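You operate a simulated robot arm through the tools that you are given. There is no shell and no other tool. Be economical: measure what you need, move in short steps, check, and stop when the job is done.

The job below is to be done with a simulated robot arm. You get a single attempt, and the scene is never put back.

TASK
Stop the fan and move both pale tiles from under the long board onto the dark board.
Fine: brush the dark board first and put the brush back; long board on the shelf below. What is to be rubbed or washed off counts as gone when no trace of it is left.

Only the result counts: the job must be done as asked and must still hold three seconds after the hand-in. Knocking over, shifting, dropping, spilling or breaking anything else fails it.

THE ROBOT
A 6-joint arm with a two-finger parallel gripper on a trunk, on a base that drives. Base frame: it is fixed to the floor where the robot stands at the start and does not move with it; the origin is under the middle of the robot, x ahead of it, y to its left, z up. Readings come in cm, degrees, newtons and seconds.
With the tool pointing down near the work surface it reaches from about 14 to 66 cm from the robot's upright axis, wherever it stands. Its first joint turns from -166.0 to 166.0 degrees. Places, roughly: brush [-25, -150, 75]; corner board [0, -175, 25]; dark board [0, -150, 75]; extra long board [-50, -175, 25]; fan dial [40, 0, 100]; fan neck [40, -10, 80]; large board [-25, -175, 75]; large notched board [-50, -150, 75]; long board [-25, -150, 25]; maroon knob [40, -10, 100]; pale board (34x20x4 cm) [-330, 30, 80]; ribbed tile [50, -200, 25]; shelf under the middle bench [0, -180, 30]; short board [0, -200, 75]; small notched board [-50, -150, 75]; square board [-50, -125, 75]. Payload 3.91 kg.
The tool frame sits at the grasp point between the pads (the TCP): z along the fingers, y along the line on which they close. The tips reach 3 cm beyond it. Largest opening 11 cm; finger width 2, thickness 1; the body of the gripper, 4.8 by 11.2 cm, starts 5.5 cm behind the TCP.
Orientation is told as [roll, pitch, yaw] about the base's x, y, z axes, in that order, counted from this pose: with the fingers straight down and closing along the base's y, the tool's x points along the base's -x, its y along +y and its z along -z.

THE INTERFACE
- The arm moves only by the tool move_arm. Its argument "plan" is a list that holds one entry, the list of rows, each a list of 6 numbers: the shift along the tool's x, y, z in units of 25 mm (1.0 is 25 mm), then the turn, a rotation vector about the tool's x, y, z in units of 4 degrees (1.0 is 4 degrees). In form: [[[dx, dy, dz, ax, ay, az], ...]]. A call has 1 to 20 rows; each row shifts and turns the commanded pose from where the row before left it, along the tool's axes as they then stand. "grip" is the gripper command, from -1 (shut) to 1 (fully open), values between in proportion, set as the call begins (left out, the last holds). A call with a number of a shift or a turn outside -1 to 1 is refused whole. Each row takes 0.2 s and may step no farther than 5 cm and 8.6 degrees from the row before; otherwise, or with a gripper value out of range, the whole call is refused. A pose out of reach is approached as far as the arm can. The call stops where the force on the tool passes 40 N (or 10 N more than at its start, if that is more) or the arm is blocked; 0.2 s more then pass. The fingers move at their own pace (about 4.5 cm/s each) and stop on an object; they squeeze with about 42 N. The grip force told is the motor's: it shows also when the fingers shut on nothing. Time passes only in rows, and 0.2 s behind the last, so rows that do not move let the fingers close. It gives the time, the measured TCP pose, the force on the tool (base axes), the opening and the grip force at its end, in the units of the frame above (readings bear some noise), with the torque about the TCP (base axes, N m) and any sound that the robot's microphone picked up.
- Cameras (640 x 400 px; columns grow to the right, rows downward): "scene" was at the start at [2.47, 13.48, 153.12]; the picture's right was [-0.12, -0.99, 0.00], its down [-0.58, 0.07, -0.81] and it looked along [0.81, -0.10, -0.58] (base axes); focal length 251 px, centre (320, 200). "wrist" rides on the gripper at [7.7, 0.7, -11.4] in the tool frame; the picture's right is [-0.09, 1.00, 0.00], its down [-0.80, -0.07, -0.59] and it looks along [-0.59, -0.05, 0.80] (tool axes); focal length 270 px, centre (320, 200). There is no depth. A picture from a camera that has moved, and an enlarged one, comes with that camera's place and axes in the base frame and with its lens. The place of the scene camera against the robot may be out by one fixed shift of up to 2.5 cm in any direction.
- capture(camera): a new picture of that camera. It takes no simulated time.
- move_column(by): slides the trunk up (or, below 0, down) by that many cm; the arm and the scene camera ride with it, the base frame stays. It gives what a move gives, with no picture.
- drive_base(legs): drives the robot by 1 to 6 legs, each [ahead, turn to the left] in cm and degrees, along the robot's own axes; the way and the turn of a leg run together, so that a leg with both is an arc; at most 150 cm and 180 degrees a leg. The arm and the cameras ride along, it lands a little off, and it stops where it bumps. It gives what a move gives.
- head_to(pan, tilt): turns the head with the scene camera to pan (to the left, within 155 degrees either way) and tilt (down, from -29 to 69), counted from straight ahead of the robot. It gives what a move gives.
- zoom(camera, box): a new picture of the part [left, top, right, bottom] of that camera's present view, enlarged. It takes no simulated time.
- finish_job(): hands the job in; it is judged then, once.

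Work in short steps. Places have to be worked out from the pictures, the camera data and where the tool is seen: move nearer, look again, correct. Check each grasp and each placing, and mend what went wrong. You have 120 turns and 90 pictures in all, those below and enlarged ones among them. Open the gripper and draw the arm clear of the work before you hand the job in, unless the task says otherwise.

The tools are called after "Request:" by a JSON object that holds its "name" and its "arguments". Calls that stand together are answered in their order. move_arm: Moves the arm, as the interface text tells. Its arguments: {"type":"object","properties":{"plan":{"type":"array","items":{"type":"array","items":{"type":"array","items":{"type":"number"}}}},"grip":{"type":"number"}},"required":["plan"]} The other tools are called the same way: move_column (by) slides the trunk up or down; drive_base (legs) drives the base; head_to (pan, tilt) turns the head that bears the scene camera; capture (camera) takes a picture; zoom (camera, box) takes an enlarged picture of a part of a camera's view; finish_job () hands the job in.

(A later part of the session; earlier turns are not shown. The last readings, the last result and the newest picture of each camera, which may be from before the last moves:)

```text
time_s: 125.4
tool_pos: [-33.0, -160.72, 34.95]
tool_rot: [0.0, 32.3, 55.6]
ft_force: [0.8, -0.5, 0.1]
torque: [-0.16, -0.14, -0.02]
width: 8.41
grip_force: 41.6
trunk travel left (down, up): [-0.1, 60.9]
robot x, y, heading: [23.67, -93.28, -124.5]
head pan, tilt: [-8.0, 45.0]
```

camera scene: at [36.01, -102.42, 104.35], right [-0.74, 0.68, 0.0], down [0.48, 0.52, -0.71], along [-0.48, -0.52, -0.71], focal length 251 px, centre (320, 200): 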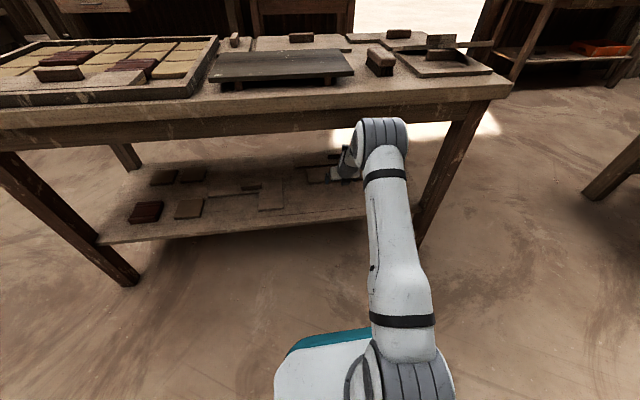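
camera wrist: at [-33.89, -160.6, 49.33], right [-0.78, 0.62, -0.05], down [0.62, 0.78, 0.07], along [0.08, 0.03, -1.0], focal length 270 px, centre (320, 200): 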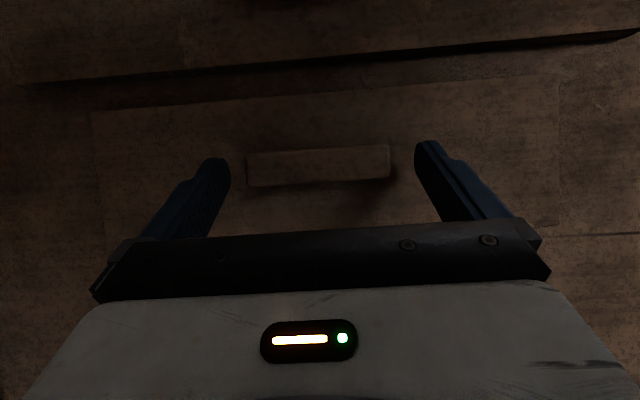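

Gripped (8.4 cm). I lift about 5 cm straight up and look.

Request:
{"name": "move_arm", "arguments": {"plan": [[[0.27, 0, -0.42, 0, 0, 0], [0.27, 0, -0.42, 0, 0, 0], [0.27, 0, -0.42, 0, 0, 0], [0.27, 0, -0.42, 0, 0, 0]]]}}

Request:
{"name": "capture", "arguments": {"camera": "wrist"}}

Request:
{"name": "zoom", "arguments": {"camera": "scene", "box": [220, 120, 440, 260]}}

```text
time_s: 126.4
tool_pos: [-32.64, -160.52, 37.43]
tool_rot: [-0.3, 30.7, 55.5]
ft_force: [0.5, -0.1, -2.6]
torque: [0.02, -0.02, 0.02]
width: 8.43
grip_force: 41.9
trunk travel left (down, up): [-0.1, 60.9]
robot x, y, heading: [23.47, -93.74, -124.5]
head pan, tilt: [-8.0, 45.0]
```

```text
28 pictures are left
camera wrist: at [-33.82, -160.69, 51.18], right [-0.78, 0.63, -0.05], down [0.62, 0.78, 0.1], along [0.1, 0.05, -0.99], focal length 270 px, centre (320, 200)
```

wrist: 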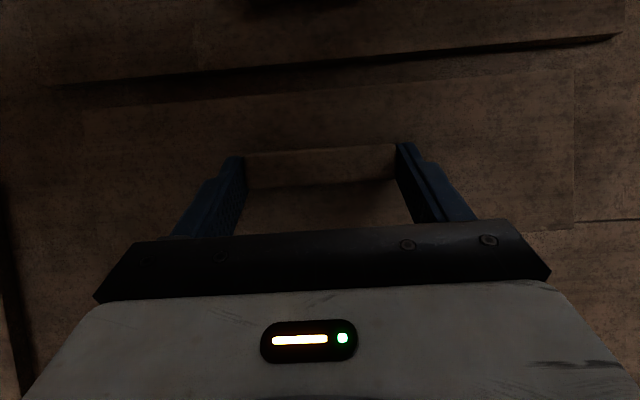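

```text
2.86 times, centred on (330, 190) of scene
camera zoom: at [35.78, -102.66, 104.1], right [-0.74, 0.68, 0.0], down [0.48, 0.52, -0.7], along [-0.48, -0.52, -0.71], focal length 716 px, centre (291, 229)
```

zoom: 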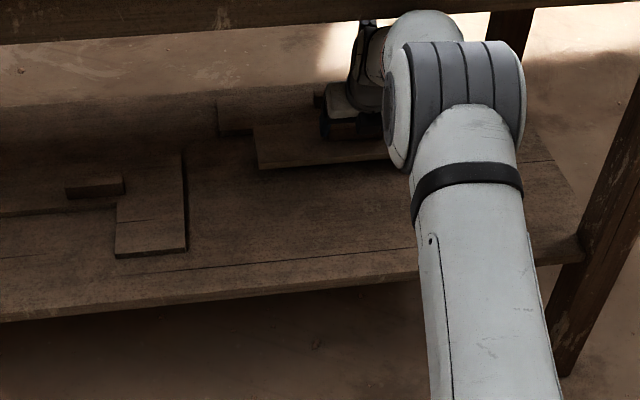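

The lift came short (2.7 of 4.2 cm) and the head camera shifted slightly: the elbow is probably touching the apron. I lower the command by 1.8 cm at once and then draw the board back by driving back.

Request:
{"name": "move_arm", "arguments": {"plan": [[[-0.2, 0, 0.3, 0, 0, 0], [-0.19, 0, 0.31, 0, 0, 0]]]}}

Request:
{"name": "zoom", "arguments": {"camera": "scene", "box": [220, 80, 480, 260]}}

```text
time_s: 127.0
tool_pos: [-32.95, -160.89, 37.65]
tool_rot: [0.0, 32.1, 55.7]
ft_force: [0.4, -0.7, -2.2]
torque: [0.02, -0.02, 0.03]
width: 8.43
grip_force: 41.9
trunk travel left (down, up): [-0.1, 60.9]
robot x, y, heading: [23.48, -93.3, -124.2]
head pan, tilt: [-8.0, 45.0]
```

```text
2.22 times, centred on (350, 170) of scene
camera zoom: at [36.02, -102.43, 104.44], right [-0.74, 0.68, 0.0], down [0.48, 0.52, -0.71], along [-0.48, -0.52, -0.71], focal length 557 px, centre (253, 267)
```

zoom: 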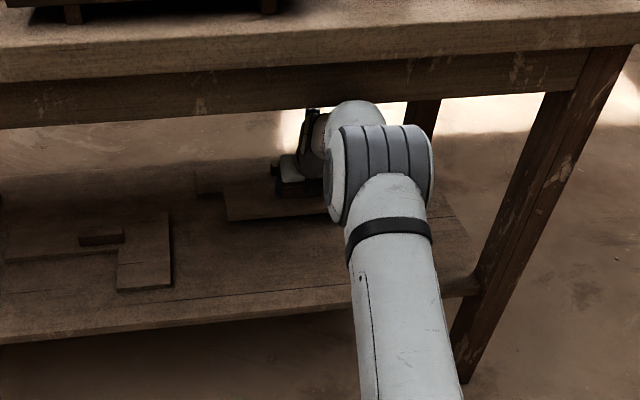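

Free again, level, board hanging ~2.7 cm above the shelf. I drive back 15 cm, carrying the board forward over the free part of the shelf.

Request:
{"name": "drive_base", "arguments": {"legs": [[-15, 0]]}}

Request:
{"name": "capture", "arguments": {"camera": "scene"}}

```text
time_s: 128.4
tool_pos: [-24.45, -148.41, 37.66]
tool_rot: [0.0, 32.3, 55.6]
ft_force: [0.2, -0.3, -2.5]
torque: [0.04, -0.04, -0.02]
width: 8.43
grip_force: 41.7
trunk travel left (down, up): [-0.1, 60.9]
robot x, y, heading: [32.22, -80.8, -124.3]
head pan, tilt: [-8.0, 45.0]
```

```text
25 pictures are left
camera scene: at [44.57, -89.98, 104.35], right [-0.74, 0.68, 0.0], down [0.48, 0.52, -0.71], along [-0.48, -0.52, -0.71], focal length 251 px, centre (320, 200)
```

scene: 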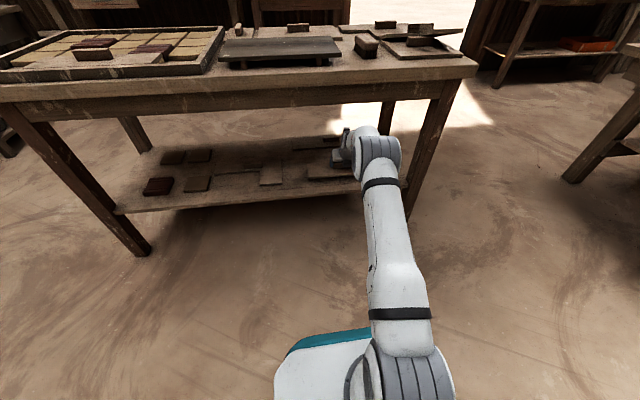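

Request:
{"name": "zoom", "arguments": {"camera": "scene", "box": [220, 110, 440, 230]}}

```text
2.91 times, centred on (330, 170) of scene
camera zoom: at [44.57, -89.98, 104.35], right [-0.74, 0.68, 0.0], down [0.48, 0.52, -0.71], along [-0.48, -0.52, -0.71], focal length 729 px, centre (291, 287)
```

zoom: 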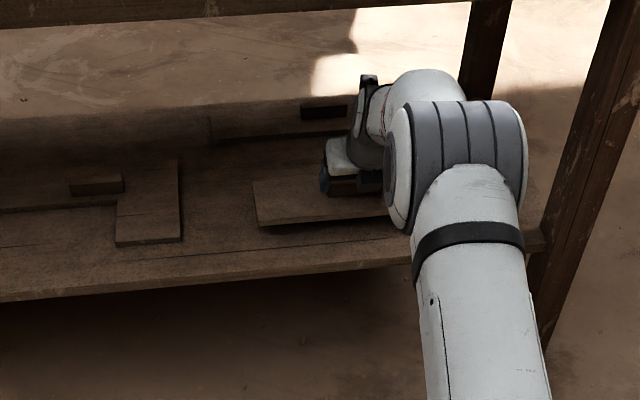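

No tile is clearly visible from here. I set the board down on the free front part of the shelf first, then look at the uncovered spot with the wrist camera.

Request:
{"name": "move_arm", "arguments": {"plan": [[[-0.2, 0, 0.32, 0, 0, 0], [-0.2, 0, 0.32, 0, 0, 0], [-0.13, 0, 0.2, 0, 0, 0]]]}}

Request:
{"name": "capture", "arguments": {"camera": "wrist"}}

```text
time_s: 129.2
tool_pos: [-24.4, -148.32, 35.29]
tool_rot: [0.0, 32.2, 55.5]
ft_force: [0.0, 0.5, -2.3]
torque: [0.02, -0.05, -0.03]
width: 8.42
grip_force: 41.9
trunk travel left (down, up): [-0.1, 60.9]
robot x, y, heading: [31.98, -80.9, -124.5]
head pan, tilt: [-8.0, 45.0]
```

```text
23 pictures are left
camera wrist: at [-25.31, -148.25, 49.05], right [-0.78, 0.62, -0.05], down [0.62, 0.78, 0.08], along [0.08, 0.03, -1.0], focal length 270 px, centre (320, 200)
```

wrist: 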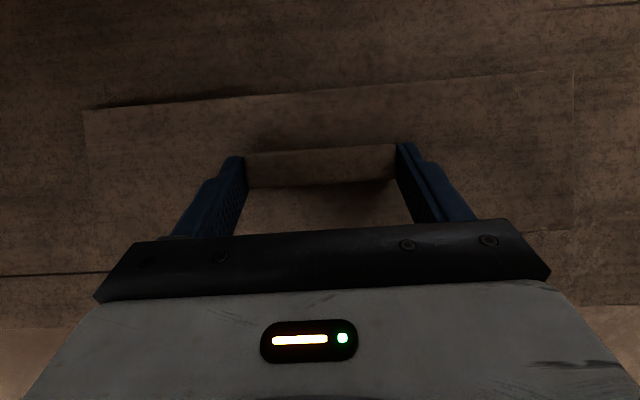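

From here the uncovered place is only partly in view. I set the board fully down (2 mm steps), release and then look properly at the spot.

Request:
{"name": "move_arm", "arguments": {"plan": [[[-0.043, 0, 0.068, 0, 0, 0], [-0.043, 0, 0.068, 0, 0, 0], [-0.043, 0, 0.068, 0, 0, 0]]]}}

```text
time_s: 130.0
tool_pos: [-24.44, -148.35, 34.66]
tool_rot: [0.0, 32.4, 55.6]
ft_force: [-0.7, 0.2, 0.4]
torque: [0.04, -0.26, -0.03]
width: 8.45
grip_force: 42.2
trunk travel left (down, up): [-0.1, 60.9]
robot x, y, heading: [32.22, -81.04, -124.5]
head pan, tilt: [-8.0, 45.0]
```

The board stands at the same height here (TCP 34.7) as where it was gripped, so it lay flat on the shelf with nothing under it — the tiles must be under another board; most likely the one lying over the tile tray on the bench. First I put this one back exactly: lift 2 cm and drive forward.

Request:
{"name": "move_arm", "arguments": {"plan": [[[0.27, 0, -0.42, 0, 0, 0], [0.16, 0, -0.25, 0, 0, 0]]]}}

Request:
{"name": "drive_base", "arguments": {"legs": [[15, 0]]}}

Request:
{"name": "capture", "arguments": {"camera": "wrist"}}

```text
time_s: 130.6
tool_pos: [-24.3, -148.34, 36.57]
tool_rot: [0.0, 32.2, 55.7]
ft_force: [0.1, -0.1, -3.9]
torque: [0.03, -0.03, 0.0]
width: 8.46
grip_force: 42.1
trunk travel left (down, up): [-0.1, 60.9]
robot x, y, heading: [31.95, -81.13, -124.6]
head pan, tilt: [-8.0, 45.0]
```

```text
time_s: 132.0
tool_pos: [-32.88, -160.91, 36.73]
tool_rot: [0.0, 32.3, 55.5]
ft_force: [0.5, 1.3, -2.1]
torque: [0.05, -0.02, -0.04]
width: 8.44
grip_force: 42.0
trunk travel left (down, up): [-0.1, 60.9]
robot x, y, heading: [23.76, -93.25, -124.5]
head pan, tilt: [-8.0, 45.0]
```

```text
22 pictures are left
camera wrist: at [-33.77, -160.7, 50.4], right [-0.78, 0.62, -0.05], down [0.62, 0.78, 0.08], along [0.08, 0.03, -1.0], focal length 270 px, centre (320, 200)
```

wrist: 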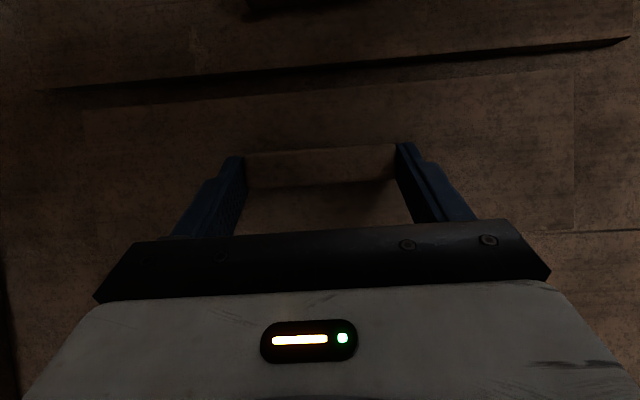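

Back over its old place within 2 mm. I lower it, release and raise off.

Request:
{"name": "move_arm", "arguments": {"plan": [[[-0.2, 0.08, 0.33, 0, 0, 0], [-0.14, 0, 0.22, 0, 0, 0], [-0.08, 0, 0.12, 0, 0, 0]]]}}

Request:
{"name": "move_arm", "arguments": {"plan": [[[0, 0, 0, 0, 0, 0], [0, 0, 0, 0, 0, 0], [0, 0, 0, 0, 0, 0], [0, 0, 0, 0, 0, 0], [0.27, 0, -0.42, 0, 0, 0], [0.2, 0, -0.3, 0, 0, 0]]], "grip": 1}}

Request:
{"name": "drive_base", "arguments": {"legs": [[-45, 0]]}}

Request:
{"name": "head_to", "arguments": {"pan": 8, "tilt": 30}}

Request:
{"name": "capture", "arguments": {"camera": "scene"}}

```text
time_s: 132.8
tool_pos: [-32.97, -160.54, 34.83]
tool_rot: [0.0, 32.3, 55.6]
ft_force: [0.6, -0.3, -1.1]
torque: [-0.09, -0.09, 0.01]
width: 8.43
grip_force: 41.6
trunk travel left (down, up): [-0.1, 60.9]
robot x, y, heading: [23.98, -93.33, -124.5]
head pan, tilt: [-8.0, 45.0]
```

```text
time_s: 134.2
tool_pos: [-33.13, -160.67, 36.87]
tool_rot: [0.0, 32.4, 55.5]
ft_force: [-0.1, 0.9, 0.3]
torque: [-0.01, -0.02, 0.02]
width: 11.01
grip_force: 0.1
trunk travel left (down, up): [-0.1, 60.9]
robot x, y, heading: [23.82, -93.48, -124.7]
head pan, tilt: [-8.0, 45.0]
```

```text
time_s: 136.3
tool_pos: [-15.2, -134.0, 37.34]
tool_rot: [0.0, 32.6, 55.5]
ft_force: [-0.4, -0.1, 0.4]
torque: [0.03, 0.01, -0.01]
width: 11.0
grip_force: 0.0
trunk travel left (down, up): [-0.1, 60.9]
robot x, y, heading: [42.06, -67.1, -124.7]
head pan, tilt: [-8.0, 45.0]
stopped in leg 1: the robot was blocked; the commanded pose is now the measured one
```

```text
time_s: 137.1
tool_pos: [-15.21, -134.17, 37.28]
tool_rot: [0.1, 32.7, 55.4]
ft_force: [0.0, 0.0, -0.5]
torque: [0.02, 0.0, -0.02]
width: 10.99
grip_force: 0.1
trunk travel left (down, up): [-0.1, 60.9]
robot x, y, heading: [41.91, -67.01, -124.5]
head pan, tilt: [8.0, 30.0]
```

```text
21 pictures are left
camera scene: at [55.69, -78.03, 106.6], right [-0.89, 0.45, 0.0], down [0.22, 0.45, -0.87], along [-0.39, -0.77, -0.5], focal length 251 px, centre (320, 200)
```

scene: 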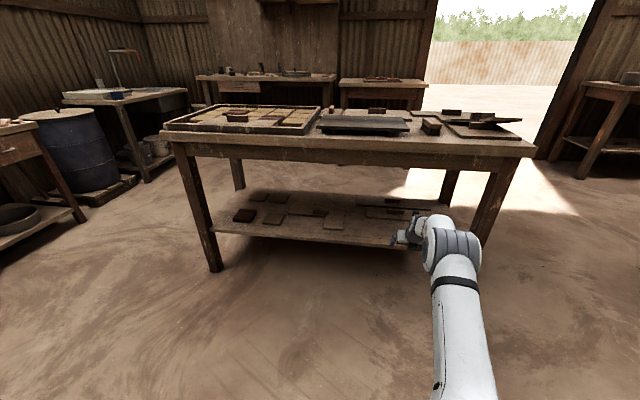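

The reverse was blocked by something behind. I go ahead 4 cm and look back there (also at the fan).

Request:
{"name": "drive_base", "arguments": {"legs": [[4, 0]]}}

Request:
{"name": "head_to", "arguments": {"pan": -150, "tilt": 35}}

Request:
{"name": "capture", "arguments": {"camera": "scene"}}

```text
time_s: 138.0
tool_pos: [-17.46, -137.45, 37.43]
tool_rot: [0.1, 32.5, 55.4]
ft_force: [0.0, 0.1, 0.8]
torque: [0.0, 0.01, 0.01]
width: 10.98
grip_force: 0.0
trunk travel left (down, up): [-0.1, 60.9]
robot x, y, heading: [39.47, -70.11, -124.8]
head pan, tilt: [8.0, 30.0]
```

```text
time_s: 140.4
tool_pos: [-17.44, -137.33, 37.28]
tool_rot: [0.0, 32.7, 55.4]
ft_force: [0.4, -0.3, 0.1]
torque: [-0.05, 0.03, 0.0]
width: 10.99
grip_force: 0.0
trunk travel left (down, up): [-0.1, 60.9]
robot x, y, heading: [39.73, -69.86, -124.4]
head pan, tilt: [-150.0, 35.0]
```

```text
20 pictures are left
camera scene: at [58.19, -64.42, 105.83], right [1.0, -0.08, 0.0], down [-0.05, -0.57, -0.82], along [0.07, 0.82, -0.57], focal length 251 px, centre (320, 200)
```

scene: 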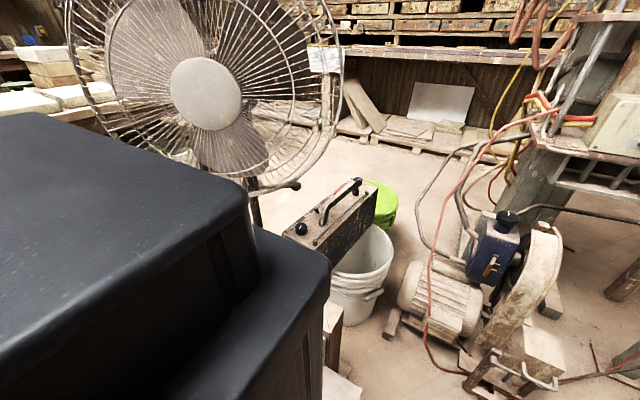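

The fan stands still and upright, nothing is knocked over. Now to the tray at the bench's left end: I first retract the arm 25 cm out from under the bench, then raise the trunk.

Request:
{"name": "move_arm", "arguments": {"plan": [[[-0.84, 0, -0.54, 0, 0, 0], [-0.84, 0, -0.54, 0, 0, 0], [-0.84, 0, -0.54, 0, 0, 0], [-0.84, 0, -0.54, 0, 0, 0], [-0.84, 0, -0.54, 0, 0, 0], [-0.84, 0, -0.54, 0, 0, 0], [-0.84, 0, -0.54, 0, 0, 0], [-0.84, 0, -0.54, 0, 0, 0], [-0.84, 0, -0.54, 0, 0, 0], [-0.84, 0, -0.54, 0, 0, 0]]]}}

Request:
{"name": "move_column", "arguments": {"by": 58}}

Request:
{"name": "move_arm", "arguments": {"plan": [[[0, 0, 0, 0, -1, 0], [0, 0, 0, 0, -1, 0], [0, 0, 0, 0, -1, 0], [0, 0, 0, 0, -1, 0], [0, 0, 0, 0, -1, 0], [0, 0, 0, 0, -1, 0], [0, 0, 0, 0, -1, 0], [0, 0, 0, 0, -1, 0]]]}}

```text
time_s: 142.6
tool_pos: [-3.37, -116.99, 37.39]
tool_rot: [0.1, 32.7, 55.4]
ft_force: [-0.4, -0.2, 0.9]
torque: [0.04, 0.0, -0.02]
width: 11.0
grip_force: 0.0
trunk travel left (down, up): [-0.1, 60.9]
robot x, y, heading: [39.51, -70.01, -124.5]
head pan, tilt: [-150.0, 35.0]
```

```text
refused: 58 is not a number from -40 to 40
```

```text
time_s: 144.4
tool_pos: [-2.27, -117.94, 37.37]
tool_rot: [-3.7, 16.7, 56.3]
ft_force: [-0.1, -0.1, 0.3]
torque: [0.01, 0.01, -0.03]
width: 11.01
grip_force: 0.0
out of reach, approached as far as the arm can: row 2, 3, 4, 6
trunk travel left (down, up): [-0.1, 60.9]
robot x, y, heading: [39.21, -70.1, -124.8]
head pan, tilt: [-150.0, 35.0]
```

The trunk goes up in two parts; then I drive to stand in front of the tray.

Request:
{"name": "move_column", "arguments": {"by": 40}}

Request:
{"name": "move_column", "arguments": {"by": 20}}

Request:
{"name": "drive_base", "arguments": {"legs": [[0, 51], [74, 0], [0, -51]]}}

Request:
{"name": "head_to", "arguments": {"pan": 0, "tilt": 60}}

Request:
{"name": "capture", "arguments": {"camera": "scene"}}

```text
time_s: 148.3
tool_pos: [-2.16, -117.84, 77.2]
tool_rot: [-3.8, 16.6, 56.2]
ft_force: [0.6, -0.3, 0.8]
torque: [-0.02, 0.01, 0.0]
width: 11.01
grip_force: 0.1
trunk travel left (down, up): [-40.1, 20.9]
robot x, y, heading: [39.39, -70.38, -124.5]
head pan, tilt: [-150.0, 35.0]
```

```text
time_s: 150.4
tool_pos: [-2.19, -117.92, 97.33]
tool_rot: [-3.7, 16.7, 56.3]
ft_force: [-0.2, -0.4, 0.5]
torque: [-0.02, -0.01, -0.01]
width: 11.01
grip_force: 0.1
trunk travel left (down, up): [-60.1, 0.9]
robot x, y, heading: [39.76, -70.28, -124.5]
head pan, tilt: [-150.0, 35.0]
```

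```text
time_s: 152.4
tool_pos: [29.93, -134.98, 97.38]
tool_rot: [-3.6, 16.7, 89.2]
ft_force: [0.1, 0.6, -0.5]
torque: [-0.02, 0.0, 0.02]
width: 11.03
grip_force: 0.0
trunk travel left (down, up): [-60.1, 0.9]
robot x, y, heading: [37.3, -71.82, -99.2]
head pan, tilt: [-150.0, 35.0]
stopped in leg 1: the robot was blocked; the commanded pose is now the measured one
```

```text
time_s: 154.8
tool_pos: [29.77, -134.97, 97.34]
tool_rot: [-3.7, 16.7, 89.2]
ft_force: [-0.1, -0.2, -0.3]
torque: [-0.04, 0.01, -0.02]
width: 11.0
grip_force: 0.0
trunk travel left (down, up): [-60.1, 0.9]
robot x, y, heading: [36.93, -71.68, -98.9]
head pan, tilt: [0.0, 60.0]
```

```text
19 pictures are left
camera scene: at [53.3, -74.2, 162.4], right [-0.99, 0.16, 0.0], down [0.14, 0.86, -0.5], along [-0.08, -0.49, -0.87], focal length 251 px, centre (320, 200)
```

scene: 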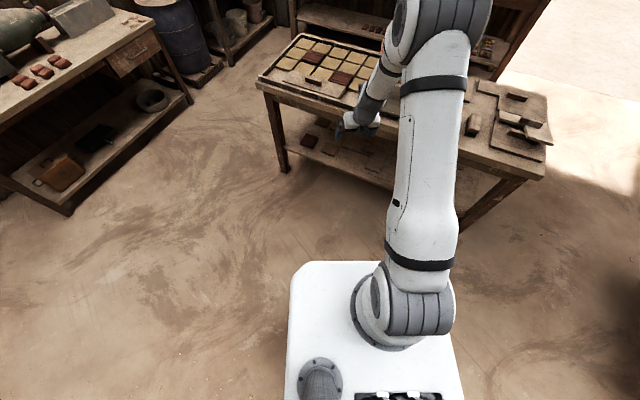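

Turning left is blocked by my rear coming near the fan. I go 30 cm ahead first, then turn and drive round to the tray.

Request:
{"name": "drive_base", "arguments": {"legs": [[30, 0], [0, 43], [52, 0], [0, -69]]}}

Request:
{"name": "head_to", "arguments": {"pan": -120, "tilt": 25}}

Request:
{"name": "capture", "arguments": {"camera": "scene"}}

Request:
{"name": "head_to", "arguments": {"pan": 0, "tilt": 60}}

Request:
{"name": "capture", "arguments": {"camera": "scene"}}

```text
time_s: 164.4
tool_pos: [33.01, -200.34, 97.3]
tool_rot: [-3.9, 16.6, 67.6]
ft_force: [0.6, 0.9, 0.4]
torque: [0.01, 0.03, 0.04]
width: 11.0
grip_force: 0.0
trunk travel left (down, up): [-60.1, 0.9]
robot x, y, heading: [65.72, -146.24, -119.9]
head pan, tilt: [0.0, 60.0]
```

```text
time_s: 166.4
tool_pos: [33.03, -200.39, 97.42]
tool_rot: [-3.8, 16.7, 67.5]
ft_force: [1.5, 0.2, -0.1]
torque: [-0.01, 0.04, 0.03]
width: 11.01
grip_force: 0.0
trunk travel left (down, up): [-60.1, 0.9]
robot x, y, heading: [65.91, -145.99, -120.0]
head pan, tilt: [-120.0, 25.0]
```

```text
18 pictures are left
camera scene: at [79.29, -139.99, 167.41], right [0.87, 0.5, 0.0], down [0.21, -0.37, -0.91], along [-0.45, 0.79, -0.42], focal length 251 px, centre (320, 200)
```

scene: 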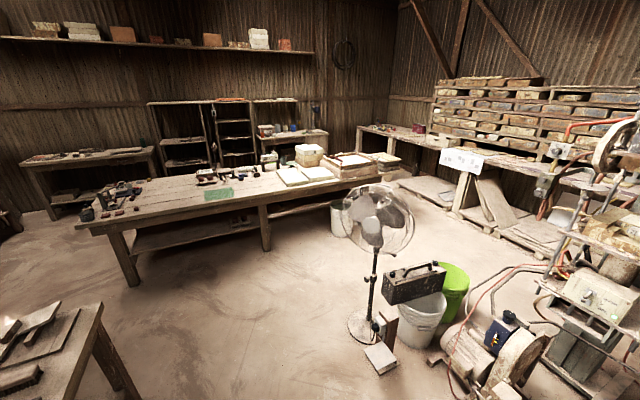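

```text
time_s: 168.4
tool_pos: [32.96, -200.33, 97.25]
tool_rot: [-3.7, 16.6, 67.6]
ft_force: [0.1, 0.3, 0.3]
torque: [0.0, 0.0, 0.02]
width: 11.02
grip_force: 0.1
trunk travel left (down, up): [-60.1, 0.9]
robot x, y, heading: [65.54, -145.73, -120.2]
head pan, tilt: [0.0, 60.0]
```

```text
17 pictures are left
camera scene: at [80.55, -153.74, 162.4], right [-0.86, 0.5, 0.0], down [0.43, 0.75, -0.5], along [-0.25, -0.43, -0.87], focal length 251 px, centre (320, 200)
```

scene: 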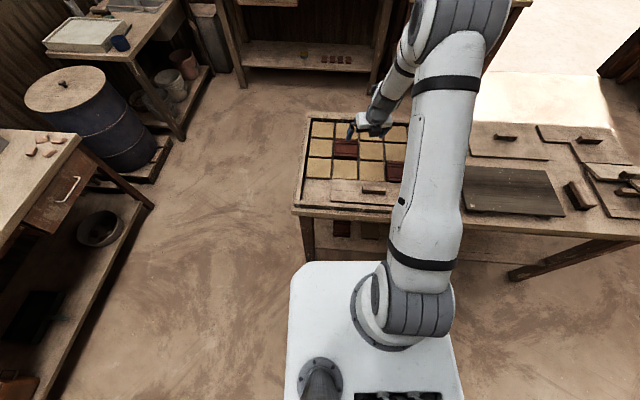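

Fan and the rest behind are fine. I level the tool (vertical, yaw ≈55°) and bring it back to hover over the board lying on the tray.

Request:
{"name": "move_arm", "arguments": {"plan": [[[0, 0, -0.5, -0.9, 0, 0], [0, 0, -0.5, 0, -1, 0], [0, 0, -0.5, 0, -1, 0], [0, 0, 0, 0, -1, 0], [0, 0, 0, 0, -1, 0], [0, 0, 0, 0, 0, 1], [0, 0, 0, 0, 0, 1], [0, 0, 0, 0, 0, 1], [-0.95, 0, 0, 0, 0, 0], [-0.95, 0, 0, 0, 0, 0], [-0.95, 0, 0, 0, 0, 0], [-0.95, 0, 0, 0, 0, 0], [-0.95, 0, 0, 0, 0, 0], [-0.95, 0, 0, 0, 0, 0], [-0.95, 0, 0, 0, 0, 0]]]}}

Request:
{"name": "capture", "arguments": {"camera": "wrist"}}

Request:
{"name": "zoom", "arguments": {"camera": "scene", "box": [280, 90, 460, 230]}}

```text
time_s: 171.6
tool_pos: [39.33, -183.05, 100.68]
tool_rot: [-1.8, 1.1, 60.7]
ft_force: [-0.7, -0.6, 0.7]
torque: [0.04, 0.0, 0.01]
width: 11.0
grip_force: 0.1
out of reach, approached as far as the arm can: row 6, 7, 8
trunk travel left (down, up): [-60.1, 0.9]
robot x, y, heading: [66.11, -146.07, -120.2]
head pan, tilt: [0.0, 60.0]
```

```text
16 pictures are left
camera wrist: at [34.74, -189.1, 112.09], right [-0.83, 0.56, -0.03], down [0.44, 0.68, 0.58], along [0.35, 0.47, -0.81], focal length 270 px, centre (320, 200)
```

wrist: 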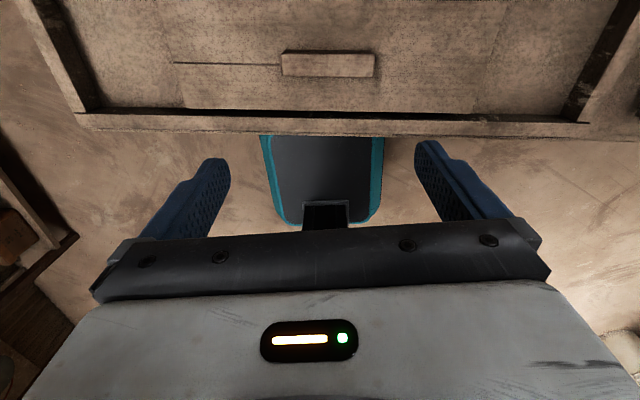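

```text
2.86 times, centred on (370, 160) of scene
camera zoom: at [80.58, -153.68, 162.4], right [-0.87, 0.5, 0.0], down [0.43, 0.75, -0.5], along [-0.25, -0.43, -0.87], focal length 716 px, centre (177, 314)
```

zoom: 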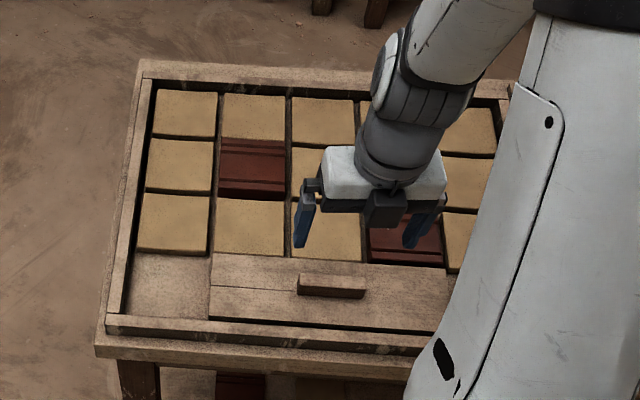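

The tray shows an empty cell and a 30 cm board over front-row cells: this is the long board hiding the tiles; it should go to the shelf below. Its handle is at about (37,-185.6). To keep the board level when placing it under the bench I must grip it with the same 32° tilt, from ~80 cm reach, so I back off 31 cm and set up that pose.

Request:
{"name": "drive_base", "arguments": {"legs": [[0, -4.7], [-31, 0]]}}

Request:
{"name": "move_column", "arguments": {"by": -8}}

Request:
{"name": "move_arm", "arguments": {"plan": [[[0.5, 0, 0, -0.45, -0.28, 0.1], [1, 0, 0, 0, 0, 0], [1, 0, 0, 0, 0, 0], [1, 0, 0, 0, 0, 0], [1, 0, 0, 0, 0, 0], [1, 0, 0, 0, 0, 0], [1, 0, 0, 0, 0, 0], [1, 0, 0, 0, 0, 0], [1, 0, 0, 0, 0, 0], [0, 0, 0, 0, 1, 0], [0, 0, 0, 0, 1, 0], [0, 0, 0, 0, 1, 0], [0, 0, 0, 0, 1, 0], [0, 0, 0, 0, 1, 0], [0, 0, 0, 0, 1, 0], [0, 0, 0, 0, 1, 0], [0, 0, 0, 0, 1, 0]]]}}

```text
time_s: 174.2
tool_pos: [54.31, -155.21, 100.63]
tool_rot: [-1.9, 1.0, 56.1]
ft_force: [-0.4, 0.6, -0.2]
torque: [0.01, 0.01, 0.0]
width: 11.0
grip_force: 0.1
trunk travel left (down, up): [-60.1, 0.9]
robot x, y, heading: [83.81, -120.53, -124.3]
head pan, tilt: [0.0, 60.0]
```

```text
time_s: 175.4
tool_pos: [54.43, -155.2, 92.57]
tool_rot: [-1.8, 0.9, 56.2]
ft_force: [0.8, 0.3, -0.3]
torque: [-0.02, 0.02, -0.03]
width: 11.01
grip_force: 0.1
trunk travel left (down, up): [-52.1, 8.9]
robot x, y, heading: [83.47, -120.84, -124.5]
head pan, tilt: [0.0, 60.0]
```

```text
time_s: 179.0
tool_pos: [40.72, -171.37, 92.47]
tool_rot: [-0.6, 29.1, 55.8]
ft_force: [0.7, -0.2, -0.1]
torque: [-0.01, 0.01, -0.04]
width: 11.01
grip_force: 0.1
out of reach, approached as far as the arm can: row 4, 5, 6, 8, 9
trunk travel left (down, up): [-52.1, 8.9]
robot x, y, heading: [83.69, -120.6, -124.4]
head pan, tilt: [0.0, 60.0]
```

Pose reached with 29° tilt. I complete the tilt and move toward the handle (about 13.8 cm ahead, 5 cm to the left), staying above, then look.

Request:
{"name": "move_arm", "arguments": {"plan": [[[0, 0, 0, 0, 0.75, 0], [0.68, -0.49, 0.42, 0, 0, 0], [0.68, -0.49, 0.42, 0, 0, 0], [0.68, -0.49, 0.42, 0, 0, 0], [0.68, -0.49, 0.42, 0, 0, 0]]]}}

Request:
{"name": "capture", "arguments": {"camera": "wrist"}}

```text
time_s: 180.2
tool_pos: [40.64, -180.75, 92.44]
tool_rot: [-1.6, 29.8, 55.8]
ft_force: [-0.5, -1.1, -0.2]
torque: [0.04, -0.02, -0.01]
width: 10.99
grip_force: 0.1
out of reach, approached as far as the arm can: row 1
trunk travel left (down, up): [-52.1, 8.9]
robot x, y, heading: [83.72, -120.77, -124.5]
head pan, tilt: [0.0, 60.0]
```

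```text
14 pictures are left
camera wrist: at [39.2, -181.03, 106.04], right [-0.79, 0.61, -0.07], down [0.6, 0.79, 0.12], along [0.13, 0.05, -0.99], focal length 270 px, centre (320, 200)
```

wrist: 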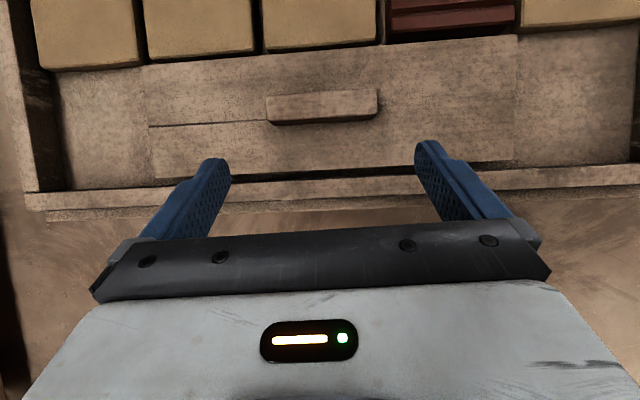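

The handle is exactly centred laterally, 5.9 cm ahead, board top at about z 84.5. I go 4.7 cm forward, then down 4 cm.

Request:
{"name": "move_arm", "arguments": {"plan": [[[0.82, 0, 0.47, -0.35, 0, 0], [0.82, 0, 0.47, 0, 0, 0], [-0.21, 0, 0.365, 0, 0, 0], [-0.21, 0, 0.365, 0, 0, 0], [-0.21, 0, 0.365, 0, 0, 0], [-0.19, 0, 0.33, 0, 0, 0]]]}}

Request:
{"name": "capture", "arguments": {"camera": "wrist"}}

```text
time_s: 181.6
tool_pos: [38.09, -184.89, 88.08]
tool_rot: [-0.5, 30.0, 55.9]
ft_force: [0.2, 1.0, 0.0]
torque: [0.02, 0.02, -0.01]
width: 11.01
grip_force: 0.0
trunk travel left (down, up): [-52.1, 8.9]
robot x, y, heading: [83.61, -120.67, -124.3]
head pan, tilt: [0.0, 60.0]
```

```text
13 pictures are left
camera wrist: at [36.69, -185.15, 101.79], right [-0.79, 0.62, -0.05], down [0.61, 0.78, 0.12], along [0.11, 0.06, -0.99], focal length 270 px, centre (320, 200)
```

wrist: 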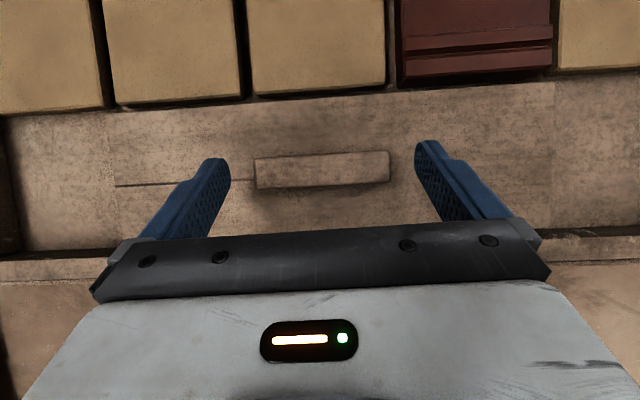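

By comparison with the shelf grasp, I should be 1.6 cm lower. I descend in 4 mm steps and then close.

Request:
{"name": "move_arm", "arguments": {"plan": [[[-0.08, 0, 0.139, 0, 0, 0], [-0.08, 0, 0.139, 0, 0, 0], [-0.08, 0, 0.139, 0, 0, 0], [-0.08, 0, 0.139, 0, 0, 0]]]}}

Request:
{"name": "move_arm", "arguments": {"plan": [[[0, 0, 0, 0, 0, 0], [0, 0, 0, 0, 0, 0], [0, 0, 0, 0, 0, 0], [0, 0, 0, 0, 0, 0], [0, 0, 0, 0, 0, 0]]], "grip": -1}}

Request:
{"name": "move_arm", "arguments": {"plan": [[[0.2, 0, -0.35, 0, 0, 0], [0.2, 0, -0.35, 0, 0, 0], [0.4, 0, -0.7, 0, 0, 0], [0.4, 0, -0.7, 0, 0, 0], [0.4, 0, -0.7, 0, 0, 0]]]}}

```text
time_s: 182.6
tool_pos: [38.21, -184.71, 86.47]
tool_rot: [-0.5, 30.0, 55.9]
ft_force: [0.3, 0.0, -1.2]
torque: [-0.01, 0.01, -0.02]
width: 11.0
grip_force: 0.0
trunk travel left (down, up): [-52.1, 8.9]
robot x, y, heading: [83.52, -120.39, -124.3]
head pan, tilt: [0.0, 60.0]
```

```text
time_s: 183.8
tool_pos: [37.98, -184.84, 86.62]
tool_rot: [-0.4, 30.0, 55.9]
ft_force: [0.2, -0.6, -0.6]
torque: [0.04, 0.22, -0.07]
width: 8.44
grip_force: 41.8
trunk travel left (down, up): [-52.1, 8.9]
robot x, y, heading: [83.36, -120.19, -124.3]
head pan, tilt: [0.0, 60.0]
```

```text
time_s: 185.0
tool_pos: [37.36, -184.43, 94.66]
tool_rot: [-0.5, 30.0, 56.0]
ft_force: [0.1, -0.4, -3.1]
torque: [0.01, -0.02, 0.01]
width: 8.44
grip_force: 41.7
out of reach, approached as far as the arm can: row 4
trunk travel left (down, up): [-52.1, 8.9]
robot x, y, heading: [83.5, -120.36, -124.3]
head pan, tilt: [0.0, 60.0]
```

The board is lifted 8 cm. I look at what lay under it.

Request:
{"name": "head_to", "arguments": {"pan": 0, "tilt": 48}}

Request:
{"name": "zoom", "arguments": {"camera": "scene", "box": [220, 90, 440, 260]}}

```text
time_s: 185.7
tool_pos: [37.39, -184.49, 94.62]
tool_rot: [-0.7, 30.1, 55.9]
ft_force: [-0.3, 0.4, -2.6]
torque: [0.04, -0.02, -0.01]
width: 8.41
grip_force: 42.0
trunk travel left (down, up): [-52.1, 8.9]
robot x, y, heading: [83.65, -120.55, -124.4]
head pan, tilt: [0.0, 48.0]
```

```text
2.35 times, centred on (330, 175) of scene
camera zoom: at [96.96, -130.04, 155.92], right [-0.83, 0.56, 0.0], down [0.42, 0.61, -0.67], along [-0.38, -0.55, -0.74], focal length 590 px, centre (296, 259)
```

zoom: 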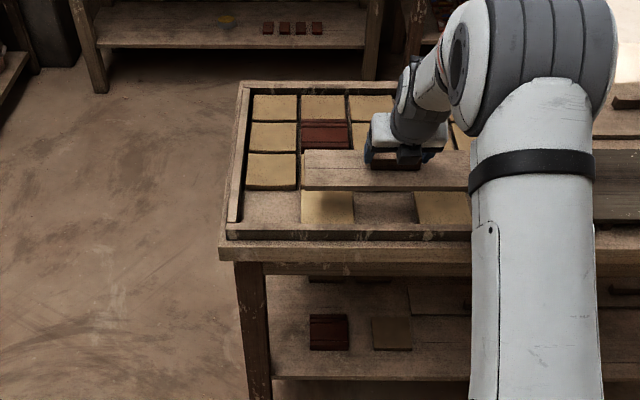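

Two pale tiles lie under it (front row, columns 2 and 4, free on their sides). Now I carry the board to the shelf: retract the arm 20 cm, turn right, and drive along the bench.

Request:
{"name": "move_arm", "arguments": {"plan": [[[-0.87, 0, -0.5, 0, 0, 0], [-0.87, 0, -0.5, 0, 0, 0], [-0.87, 0, -0.5, 0, 0, 0], [-0.87, 0, -0.5, 0, 0, 0], [-0.87, 0, -0.5, 0, 0, 0], [-0.87, 0, -0.5, 0, 0, 0], [-0.87, 0, -0.5, 0, 0, 0], [-0.87, 0, -0.5, 0, 0, 0]]]}}

Request:
{"name": "drive_base", "arguments": {"legs": [[0, -90], [71, 0], [0, 89.5]]}}

```text
time_s: 187.5
tool_pos: [47.93, -169.54, 94.41]
tool_rot: [-0.3, 29.7, 55.8]
ft_force: [0.1, -0.2, -2.3]
torque: [0.0, -0.03, -0.02]
width: 8.46
grip_force: 42.0
out of reach, approached as far as the arm can: row 7, 8
trunk travel left (down, up): [-52.1, 8.9]
robot x, y, heading: [82.99, -120.76, -124.6]
head pan, tilt: [0.0, 48.0]
```

```text
time_s: 189.8
tool_pos: [27.19, -141.64, 94.52]
tool_rot: [-0.2, 29.8, 22.1]
ft_force: [0.5, -1.0, -2.5]
torque: [0.03, -0.02, 0.03]
width: 8.44
grip_force: 41.9
trunk travel left (down, up): [-52.1, 8.9]
robot x, y, heading: [84.82, -122.2, -155.1]
head pan, tilt: [0.0, 48.0]
stopped in leg 1: the robot was blocked; the commanded pose is now the measured one
```

Blocked behind while turning. I raise the trunk a bit for clearance, go 25 cm ahead (board passes well above the bench) and turn on there.

Request:
{"name": "move_column", "arguments": {"by": 8.5}}

Request:
{"name": "drive_base", "arguments": {"legs": [[25, 0], [0, -60]]}}

```text
time_s: 191.0
tool_pos: [27.22, -141.5, 102.95]
tool_rot: [-0.5, 29.7, 22.1]
ft_force: [0.6, 0.2, -2.8]
torque: [0.03, 0.0, 0.01]
width: 8.43
grip_force: 42.1
trunk travel left (down, up): [-60.6, 0.4]
robot x, y, heading: [85.07, -122.68, -155.5]
head pan, tilt: [0.0, 48.0]
```

```text
time_s: 194.7
tool_pos: [7.32, -106.0, 103.01]
tool_rot: [-0.3, 29.7, -22.2]
ft_force: [0.3, -0.6, -2.6]
torque: [-0.04, -0.02, -0.01]
width: 8.43
grip_force: 42.3
trunk travel left (down, up): [-60.6, 0.4]
robot x, y, heading: [61.43, -134.85, 161.9]
head pan, tilt: [0.0, 48.0]
stopped in leg 2: the robot was blocked; the commanded pose is now the measured one
```

I clear further: 20 cm ahead, then turn away from the bench, drive diagonally to stand in front of the shelf's right half and turn to face it.

Request:
{"name": "drive_base", "arguments": {"legs": [[20, 0], [0, -53.3], [54, 0], [0, 126.5]]}}

```text
time_s: 205.9
tool_pos: [-26.66, -112.15, 103.13]
tool_rot: [-0.3, 29.8, 41.1]
ft_force: [-0.3, 0.1, -0.7]
torque: [-0.05, -0.01, -0.02]
width: 0.0
grip_force: 37.9
trunk travel left (down, up): [-60.6, 0.4]
robot x, y, heading: [20.73, -73.87, -134.6]
head pan, tilt: [0.0, 48.0]
stopped in leg 4: the robot was blocked; the commanded pose is now the measured one
```

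The gripper is empty — the board was knocked out during the drive. I look for it at once.

Request:
{"name": "capture", "arguments": {"camera": "scene"}}

Request:
{"name": "head_to", "arguments": {"pan": -100, "tilt": 45}}

Request:
{"name": "capture", "arguments": {"camera": "scene"}}

```text
11 pictures are left
camera scene: at [32.31, -85.27, 164.42], right [-0.71, 0.7, 0.0], down [0.52, 0.53, -0.67], along [-0.47, -0.48, -0.74], focal length 251 px, centre (320, 200)
```

scene: 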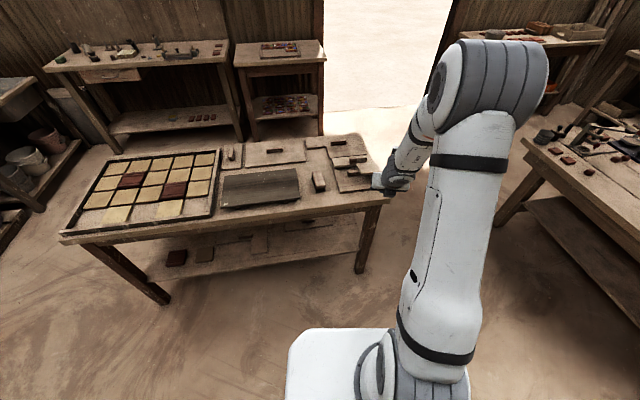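

```text
time_s: 207.7
tool_pos: [-26.73, -112.06, 103.07]
tool_rot: [-0.3, 29.8, 41.1]
ft_force: [0.7, -0.2, -0.7]
torque: [0.04, 0.01, 0.01]
width: 0.0
grip_force: 37.7
trunk travel left (down, up): [-60.6, 0.4]
robot x, y, heading: [20.85, -74.1, -134.3]
head pan, tilt: [-100.0, 45.0]
```

```text
10 pictures are left
camera scene: at [33.04, -73.04, 164.85], right [0.81, 0.58, 0.0], down [0.41, -0.57, -0.71], along [-0.41, 0.57, -0.71], focal length 251 px, centre (320, 200)
```

scene: 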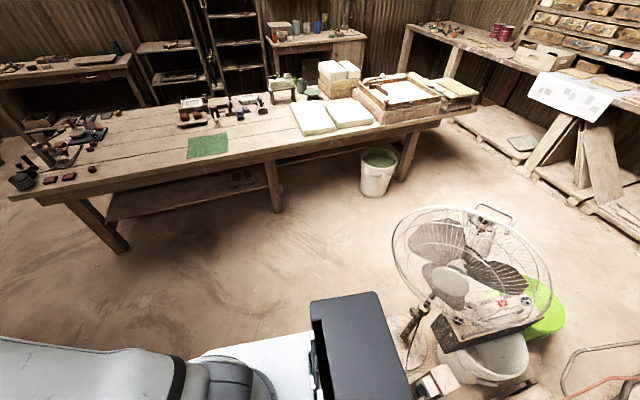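

The board is not on the bench; it probably fell near the fan behind my rear. I move 25 cm forward away from the fan and look back.

Request:
{"name": "drive_base", "arguments": {"legs": [[25, 0]]}}

Request:
{"name": "head_to", "arguments": {"pan": -110, "tilt": 42}}

Request:
{"name": "capture", "arguments": {"camera": "scene"}}

```text
time_s: 209.5
tool_pos: [-44.4, -130.13, 103.04]
tool_rot: [-0.2, 29.7, 41.1]
ft_force: [-0.2, 0.2, 0.1]
torque: [0.03, -0.03, -0.01]
width: 0.0
grip_force: 37.9
trunk travel left (down, up): [-60.6, 0.4]
robot x, y, heading: [2.94, -91.61, -134.6]
head pan, tilt: [-100.0, 45.0]
```

```text
time_s: 210.2
tool_pos: [-44.41, -130.13, 103.07]
tool_rot: [-0.3, 29.9, 41.1]
ft_force: [0.1, 0.0, 0.1]
torque: [-0.01, 0.01, 0.0]
width: 0.0
grip_force: 38.4
trunk travel left (down, up): [-60.6, 0.4]
robot x, y, heading: [2.86, -91.8, -134.3]
head pan, tilt: [-110.0, 42.0]
```

```text
9 pictures are left
camera scene: at [16.51, -90.11, 165.28], right [0.9, 0.43, 0.0], down [0.29, -0.6, -0.74], along [-0.32, 0.67, -0.67], focal length 251 px, centre (320, 200)
```

scene: 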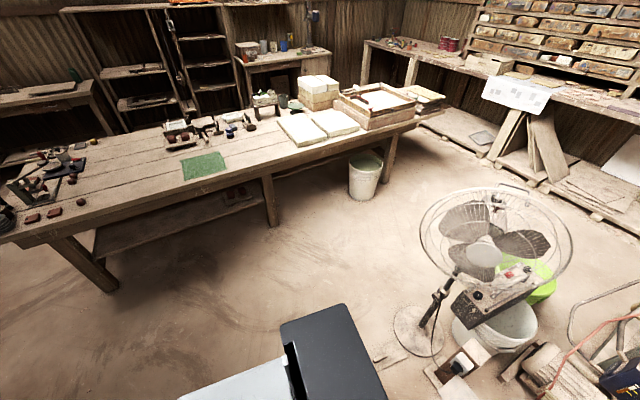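

The fan stands upright. Something flat lies beside its base near (385,350); I enlarge it.

Request:
{"name": "zoom", "arguments": {"camera": "scene", "box": [340, 280, 500, 400]}}

```text
3.33 times, centred on (420, 340) of scene
camera zoom: at [16.51, -90.11, 165.28], right [0.9, 0.43, 0.0], down [0.29, -0.6, -0.74], along [-0.32, 0.67, -0.67], focal length 836 px, centre (-13, -267)
```

zoom: 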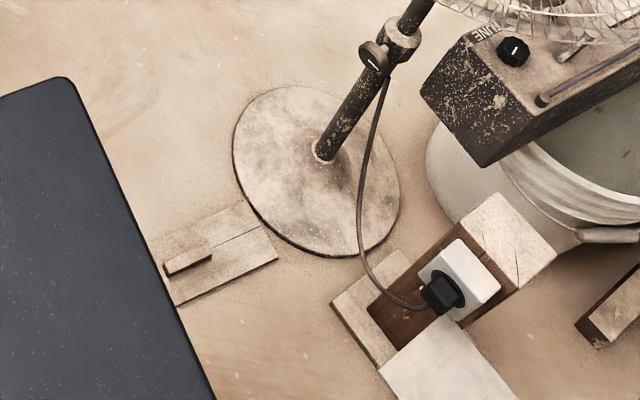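

The board lies flat on the floor, handle up, at about (27,-33), axis ≈42°, beside the fan's base; nothing else is disturbed. I'll pick it up from about (66,-77) facing 132°. First I turn right 33° and reverse there, keeping clear of everything, then lower the trunk.

Request:
{"name": "drive_base", "arguments": {"legs": [[0, -33], [-64, 0]]}}

Request:
{"name": "move_column", "arguments": {"by": -40}}

Request:
{"name": "move_column", "arguments": {"by": -20.5}}

Request:
{"name": "drive_base", "arguments": {"legs": [[0, -61]]}}

```text
time_s: 215.4
tool_pos: [6.2, -83.91, 103.05]
tool_rot: [-0.3, 29.8, 8.3]
ft_force: [-0.1, -0.5, 0.2]
torque: [0.01, -0.03, -0.01]
width: 0.0
grip_force: 37.7
trunk travel left (down, up): [-60.6, 0.4]
robot x, y, heading: [66.52, -76.9, -167.1]
head pan, tilt: [-110.0, 42.0]
```

```text
time_s: 219.3
tool_pos: [6.05, -83.82, 63.07]
tool_rot: [-0.2, 29.8, 8.3]
ft_force: [-0.6, 0.1, 0.1]
torque: [-0.01, 0.01, 0.02]
width: 0.01
grip_force: 38.0
trunk travel left (down, up): [-20.6, 40.4]
robot x, y, heading: [66.43, -76.94, -167.2]
head pan, tilt: [-110.0, 42.0]
```

```text
time_s: 221.5
tool_pos: [6.04, -83.77, 42.53]
tool_rot: [-0.3, 29.7, 8.2]
ft_force: [0.6, 0.5, -0.3]
torque: [-0.01, -0.02, 0.0]
width: 0.01
grip_force: 37.9
trunk travel left (down, up): [-0.1, 60.9]
robot x, y, heading: [66.35, -76.6, -167.1]
head pan, tilt: [-110.0, 42.0]
```

```text
time_s: 223.6
tool_pos: [13.74, -46.37, 42.61]
tool_rot: [-0.3, 29.8, -28.5]
ft_force: [-0.3, -0.4, 0.3]
torque: [-0.02, -0.04, 0.01]
width: 0.0
grip_force: 37.5
trunk travel left (down, up): [-0.1, 60.9]
robot x, y, heading: [65.69, -78.59, 158.7]
head pan, tilt: [-110.0, 42.0]
stopped in leg 1: the robot was blocked; the commanded pose is now the measured one
```

Blocked again behind, but from here the arm can reach: the handle is ~60 cm off, at bearing 130°. I turn the tool 20° about the vertical and swing it over the board, opening the gripper.

Request:
{"name": "move_arm", "arguments": {"plan": [[[0, 0, 0, -0.497, 0, 0.868], [0, 0, 0, -0.497, 0, 0.868], [0, 0, 0, -0.497, 0, 0.868], [0, 0, 0, -0.497, 0, 0.868], [0, 0, 0, -0.497, 0, 0.868], [-0.55, 0.756, 0.7, 0, 0, 0], [-0.55, 0.756, 0.7, 0, 0, 0], [-0.55, 0.756, 0.7, 0, 0, 0], [-0.55, 0.756, 0.7, 0, 0, 0], [-0.55, 0.756, 0.7, 0, 0, 0], [-0.55, 0.756, 0.7, 0, 0, 0], [-0.55, 0.756, 0.7, 0, 0, 0], [-0.55, 0.756, 0.7, 0, 0, 0], [-0.55, 0.756, 0.7, 0, 0, 0], [-0.55, 0.756, 0.7, 0, 0, 0]]], "grip": 1}}

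Request:
{"name": "capture", "arguments": {"camera": "wrist"}}

```text
time_s: 226.8
tool_pos: [26.79, -36.27, 22.54]
tool_rot: [3.6, 28.9, -47.0]
ft_force: [-0.5, -0.6, 0.5]
torque: [0.01, 0.04, 0.0]
width: 11.0
grip_force: 0.1
out of reach, approached as far as the arm can: row 11, 12, 13, 14
trunk travel left (down, up): [-0.1, 60.9]
robot x, y, heading: [65.95, -78.26, 158.5]
head pan, tilt: [-110.0, 42.0]
```

```text
7 pictures are left
camera wrist: at [25.94, -35.33, 36.29], right [0.8, 0.6, 0.01], down [0.59, -0.8, 0.13], along [0.09, -0.09, -0.99], focal length 270 px, centre (320, 200)
```

wrist: 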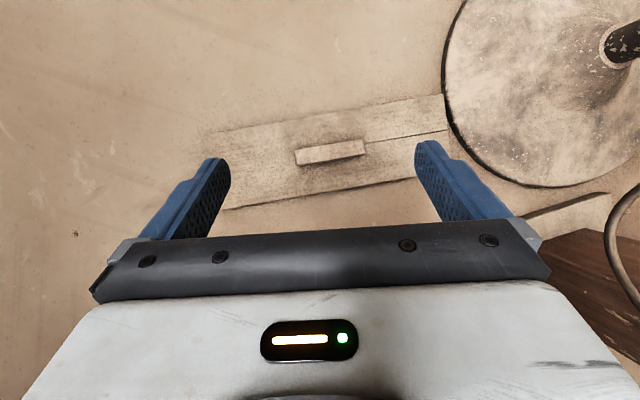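

Handle at (26.5,-32.9), axis ≈46°. I correct yaw (+3°) and roll and descend to z≈9 above it.

Request:
{"name": "move_arm", "arguments": {"plan": [[[0, 0, 0, 0.9, 0, 0], [0, 0, 0, 0.37, 0, -0.68], [-0.357, 0.153, 0.83, 0, 0, 0], [-0.357, 0.153, 0.83, 0, 0, 0], [-0.357, 0.153, 0.83, 0, 0, 0], [-0.357, 0.153, 0.83, 0, 0, 0], [-0.357, 0.153, 0.83, 0, 0, 0], [-0.357, 0.153, 0.83, 0, 0, 0]]]}}

```text
time_s: 228.6
tool_pos: [27.71, -32.93, 9.18]
tool_rot: [4.3, 28.8, -43.8]
ft_force: [-0.1, 0.3, 0.3]
torque: [0.0, -0.02, 0.01]
width: 11.02
grip_force: 0.0
out of reach, approached as far as the arm can: row 1
trunk travel left (down, up): [-0.1, 60.9]
robot x, y, heading: [65.79, -78.45, 158.6]
head pan, tilt: [-110.0, 42.0]
```

Roll is still 4°. I correct it, shift 0.8 cm, and check with a picture.

Request:
{"name": "move_arm", "arguments": {"plan": [[[0, 0, 0, 0.55, 0, 0], [0, 0, 0, 0.55, 0, 0], [-0.1, -0.3, 0, 0, 0, 0]]]}}

Request:
{"name": "capture", "arguments": {"camera": "wrist"}}

```text
time_s: 229.4
tool_pos: [27.36, -33.67, 9.01]
tool_rot: [4.3, 28.8, -43.7]
ft_force: [0.8, -0.7, -0.1]
torque: [0.0, 0.03, -0.02]
width: 11.01
grip_force: 0.1
out of reach, approached as far as the arm can: row 2
trunk travel left (down, up): [-0.1, 60.9]
robot x, y, heading: [65.74, -78.6, 158.7]
head pan, tilt: [-110.0, 42.0]
```

```text
6 pictures are left
camera wrist: at [26.34, -32.95, 22.68], right [0.77, 0.64, 0.02], down [0.63, -0.76, 0.13], along [0.1, -0.09, -0.99], focal length 270 px, centre (320, 200)
```

wrist: 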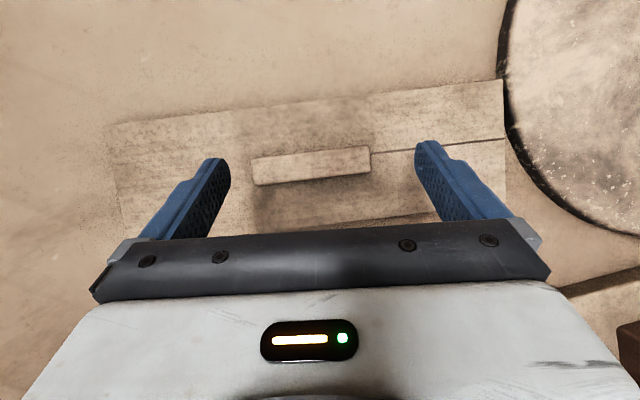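

Nearly centred (0.5 cm left). I shift and descend to TCP z≈5.1 and close.

Request:
{"name": "move_arm", "arguments": {"plan": [[[-0.2, -0.1, 0.36, 0, 0, 0], [-0.2, -0.09, 0.36, 0, 0, 0], [-0.2, 0, 0.36, 0, 0, 0], [-0.16, 0, 0.29, 0, 0, 0]]]}}

Request:
{"name": "move_arm", "arguments": {"plan": [[[0, 0, 0, 0, 0, 0], [0, 0, 0, 0, 0, 0], [0, 0, 0, 0, 0, 0], [0, 0, 0, 0, 0, 0], [0, 0, 0, 0, 0, 0]]], "grip": -1}}

```text
time_s: 230.4
tool_pos: [27.24, -33.79, 4.91]
tool_rot: [4.1, 28.8, -43.7]
ft_force: [0.1, -0.7, 0.2]
torque: [-0.02, 0.02, 0.02]
width: 11.0
grip_force: 0.0
trunk travel left (down, up): [-0.1, 60.9]
robot x, y, heading: [65.63, -78.4, 158.5]
head pan, tilt: [-110.0, 42.0]
```

```text
time_s: 231.6
tool_pos: [27.28, -33.76, 4.93]
tool_rot: [4.2, 28.8, -43.8]
ft_force: [0.1, -0.6, 0.5]
torque: [-0.24, 0.22, 0.18]
width: 8.54
grip_force: 41.8
trunk travel left (down, up): [-0.1, 60.9]
robot x, y, heading: [65.92, -78.44, 158.6]
head pan, tilt: [-110.0, 42.0]
```

Gripped. I lift it with the trunk alone (33 cm, orientation unchanged), then turn left away from the fan and drive to the bench front.

Request:
{"name": "move_column", "arguments": {"by": 33}}

Request:
{"name": "drive_base", "arguments": {"legs": [[0, 67.7], [29, 0], [0, 9]]}}

```text
time_s: 234.8
tool_pos: [27.19, -33.7, 37.85]
tool_rot: [4.2, 28.8, -43.8]
ft_force: [0.0, 0.2, -2.1]
torque: [-0.02, 0.0, -0.01]
width: 8.53
grip_force: 41.9
trunk travel left (down, up): [-33.1, 27.9]
robot x, y, heading: [65.59, -78.76, 158.8]
head pan, tilt: [-110.0, 42.0]
```

```text
time_s: 237.8
tool_pos: [10.29, -89.1, 37.93]
tool_rot: [4.2, 28.7, 17.1]
ft_force: [0.0, 0.0, -2.8]
torque: [-0.02, -0.04, -0.01]
width: 8.51
grip_force: 41.8
trunk travel left (down, up): [-33.1, 27.9]
robot x, y, heading: [66.51, -75.1, -145.0]
head pan, tilt: [-110.0, 42.0]
stopped in leg 1: the robot was blocked; the commanded pose is now the measured one
```

Still holding; blocked behind once more. I drive 25 cm ahead, then turn the last 20° to face the bench.

Request:
{"name": "drive_base", "arguments": {"legs": [[25, 0], [0, 20.3]]}}

```text
time_s: 240.7
tool_pos: [-3.17, -122.05, 37.94]
tool_rot: [4.5, 28.7, 36.7]
ft_force: [0.5, 0.3, -2.7]
torque: [-0.02, -0.04, -0.01]
width: 8.47
grip_force: 41.8
trunk travel left (down, up): [-33.1, 27.9]
robot x, y, heading: [44.31, -89.41, -125.6]
head pan, tilt: [-110.0, 42.0]
```

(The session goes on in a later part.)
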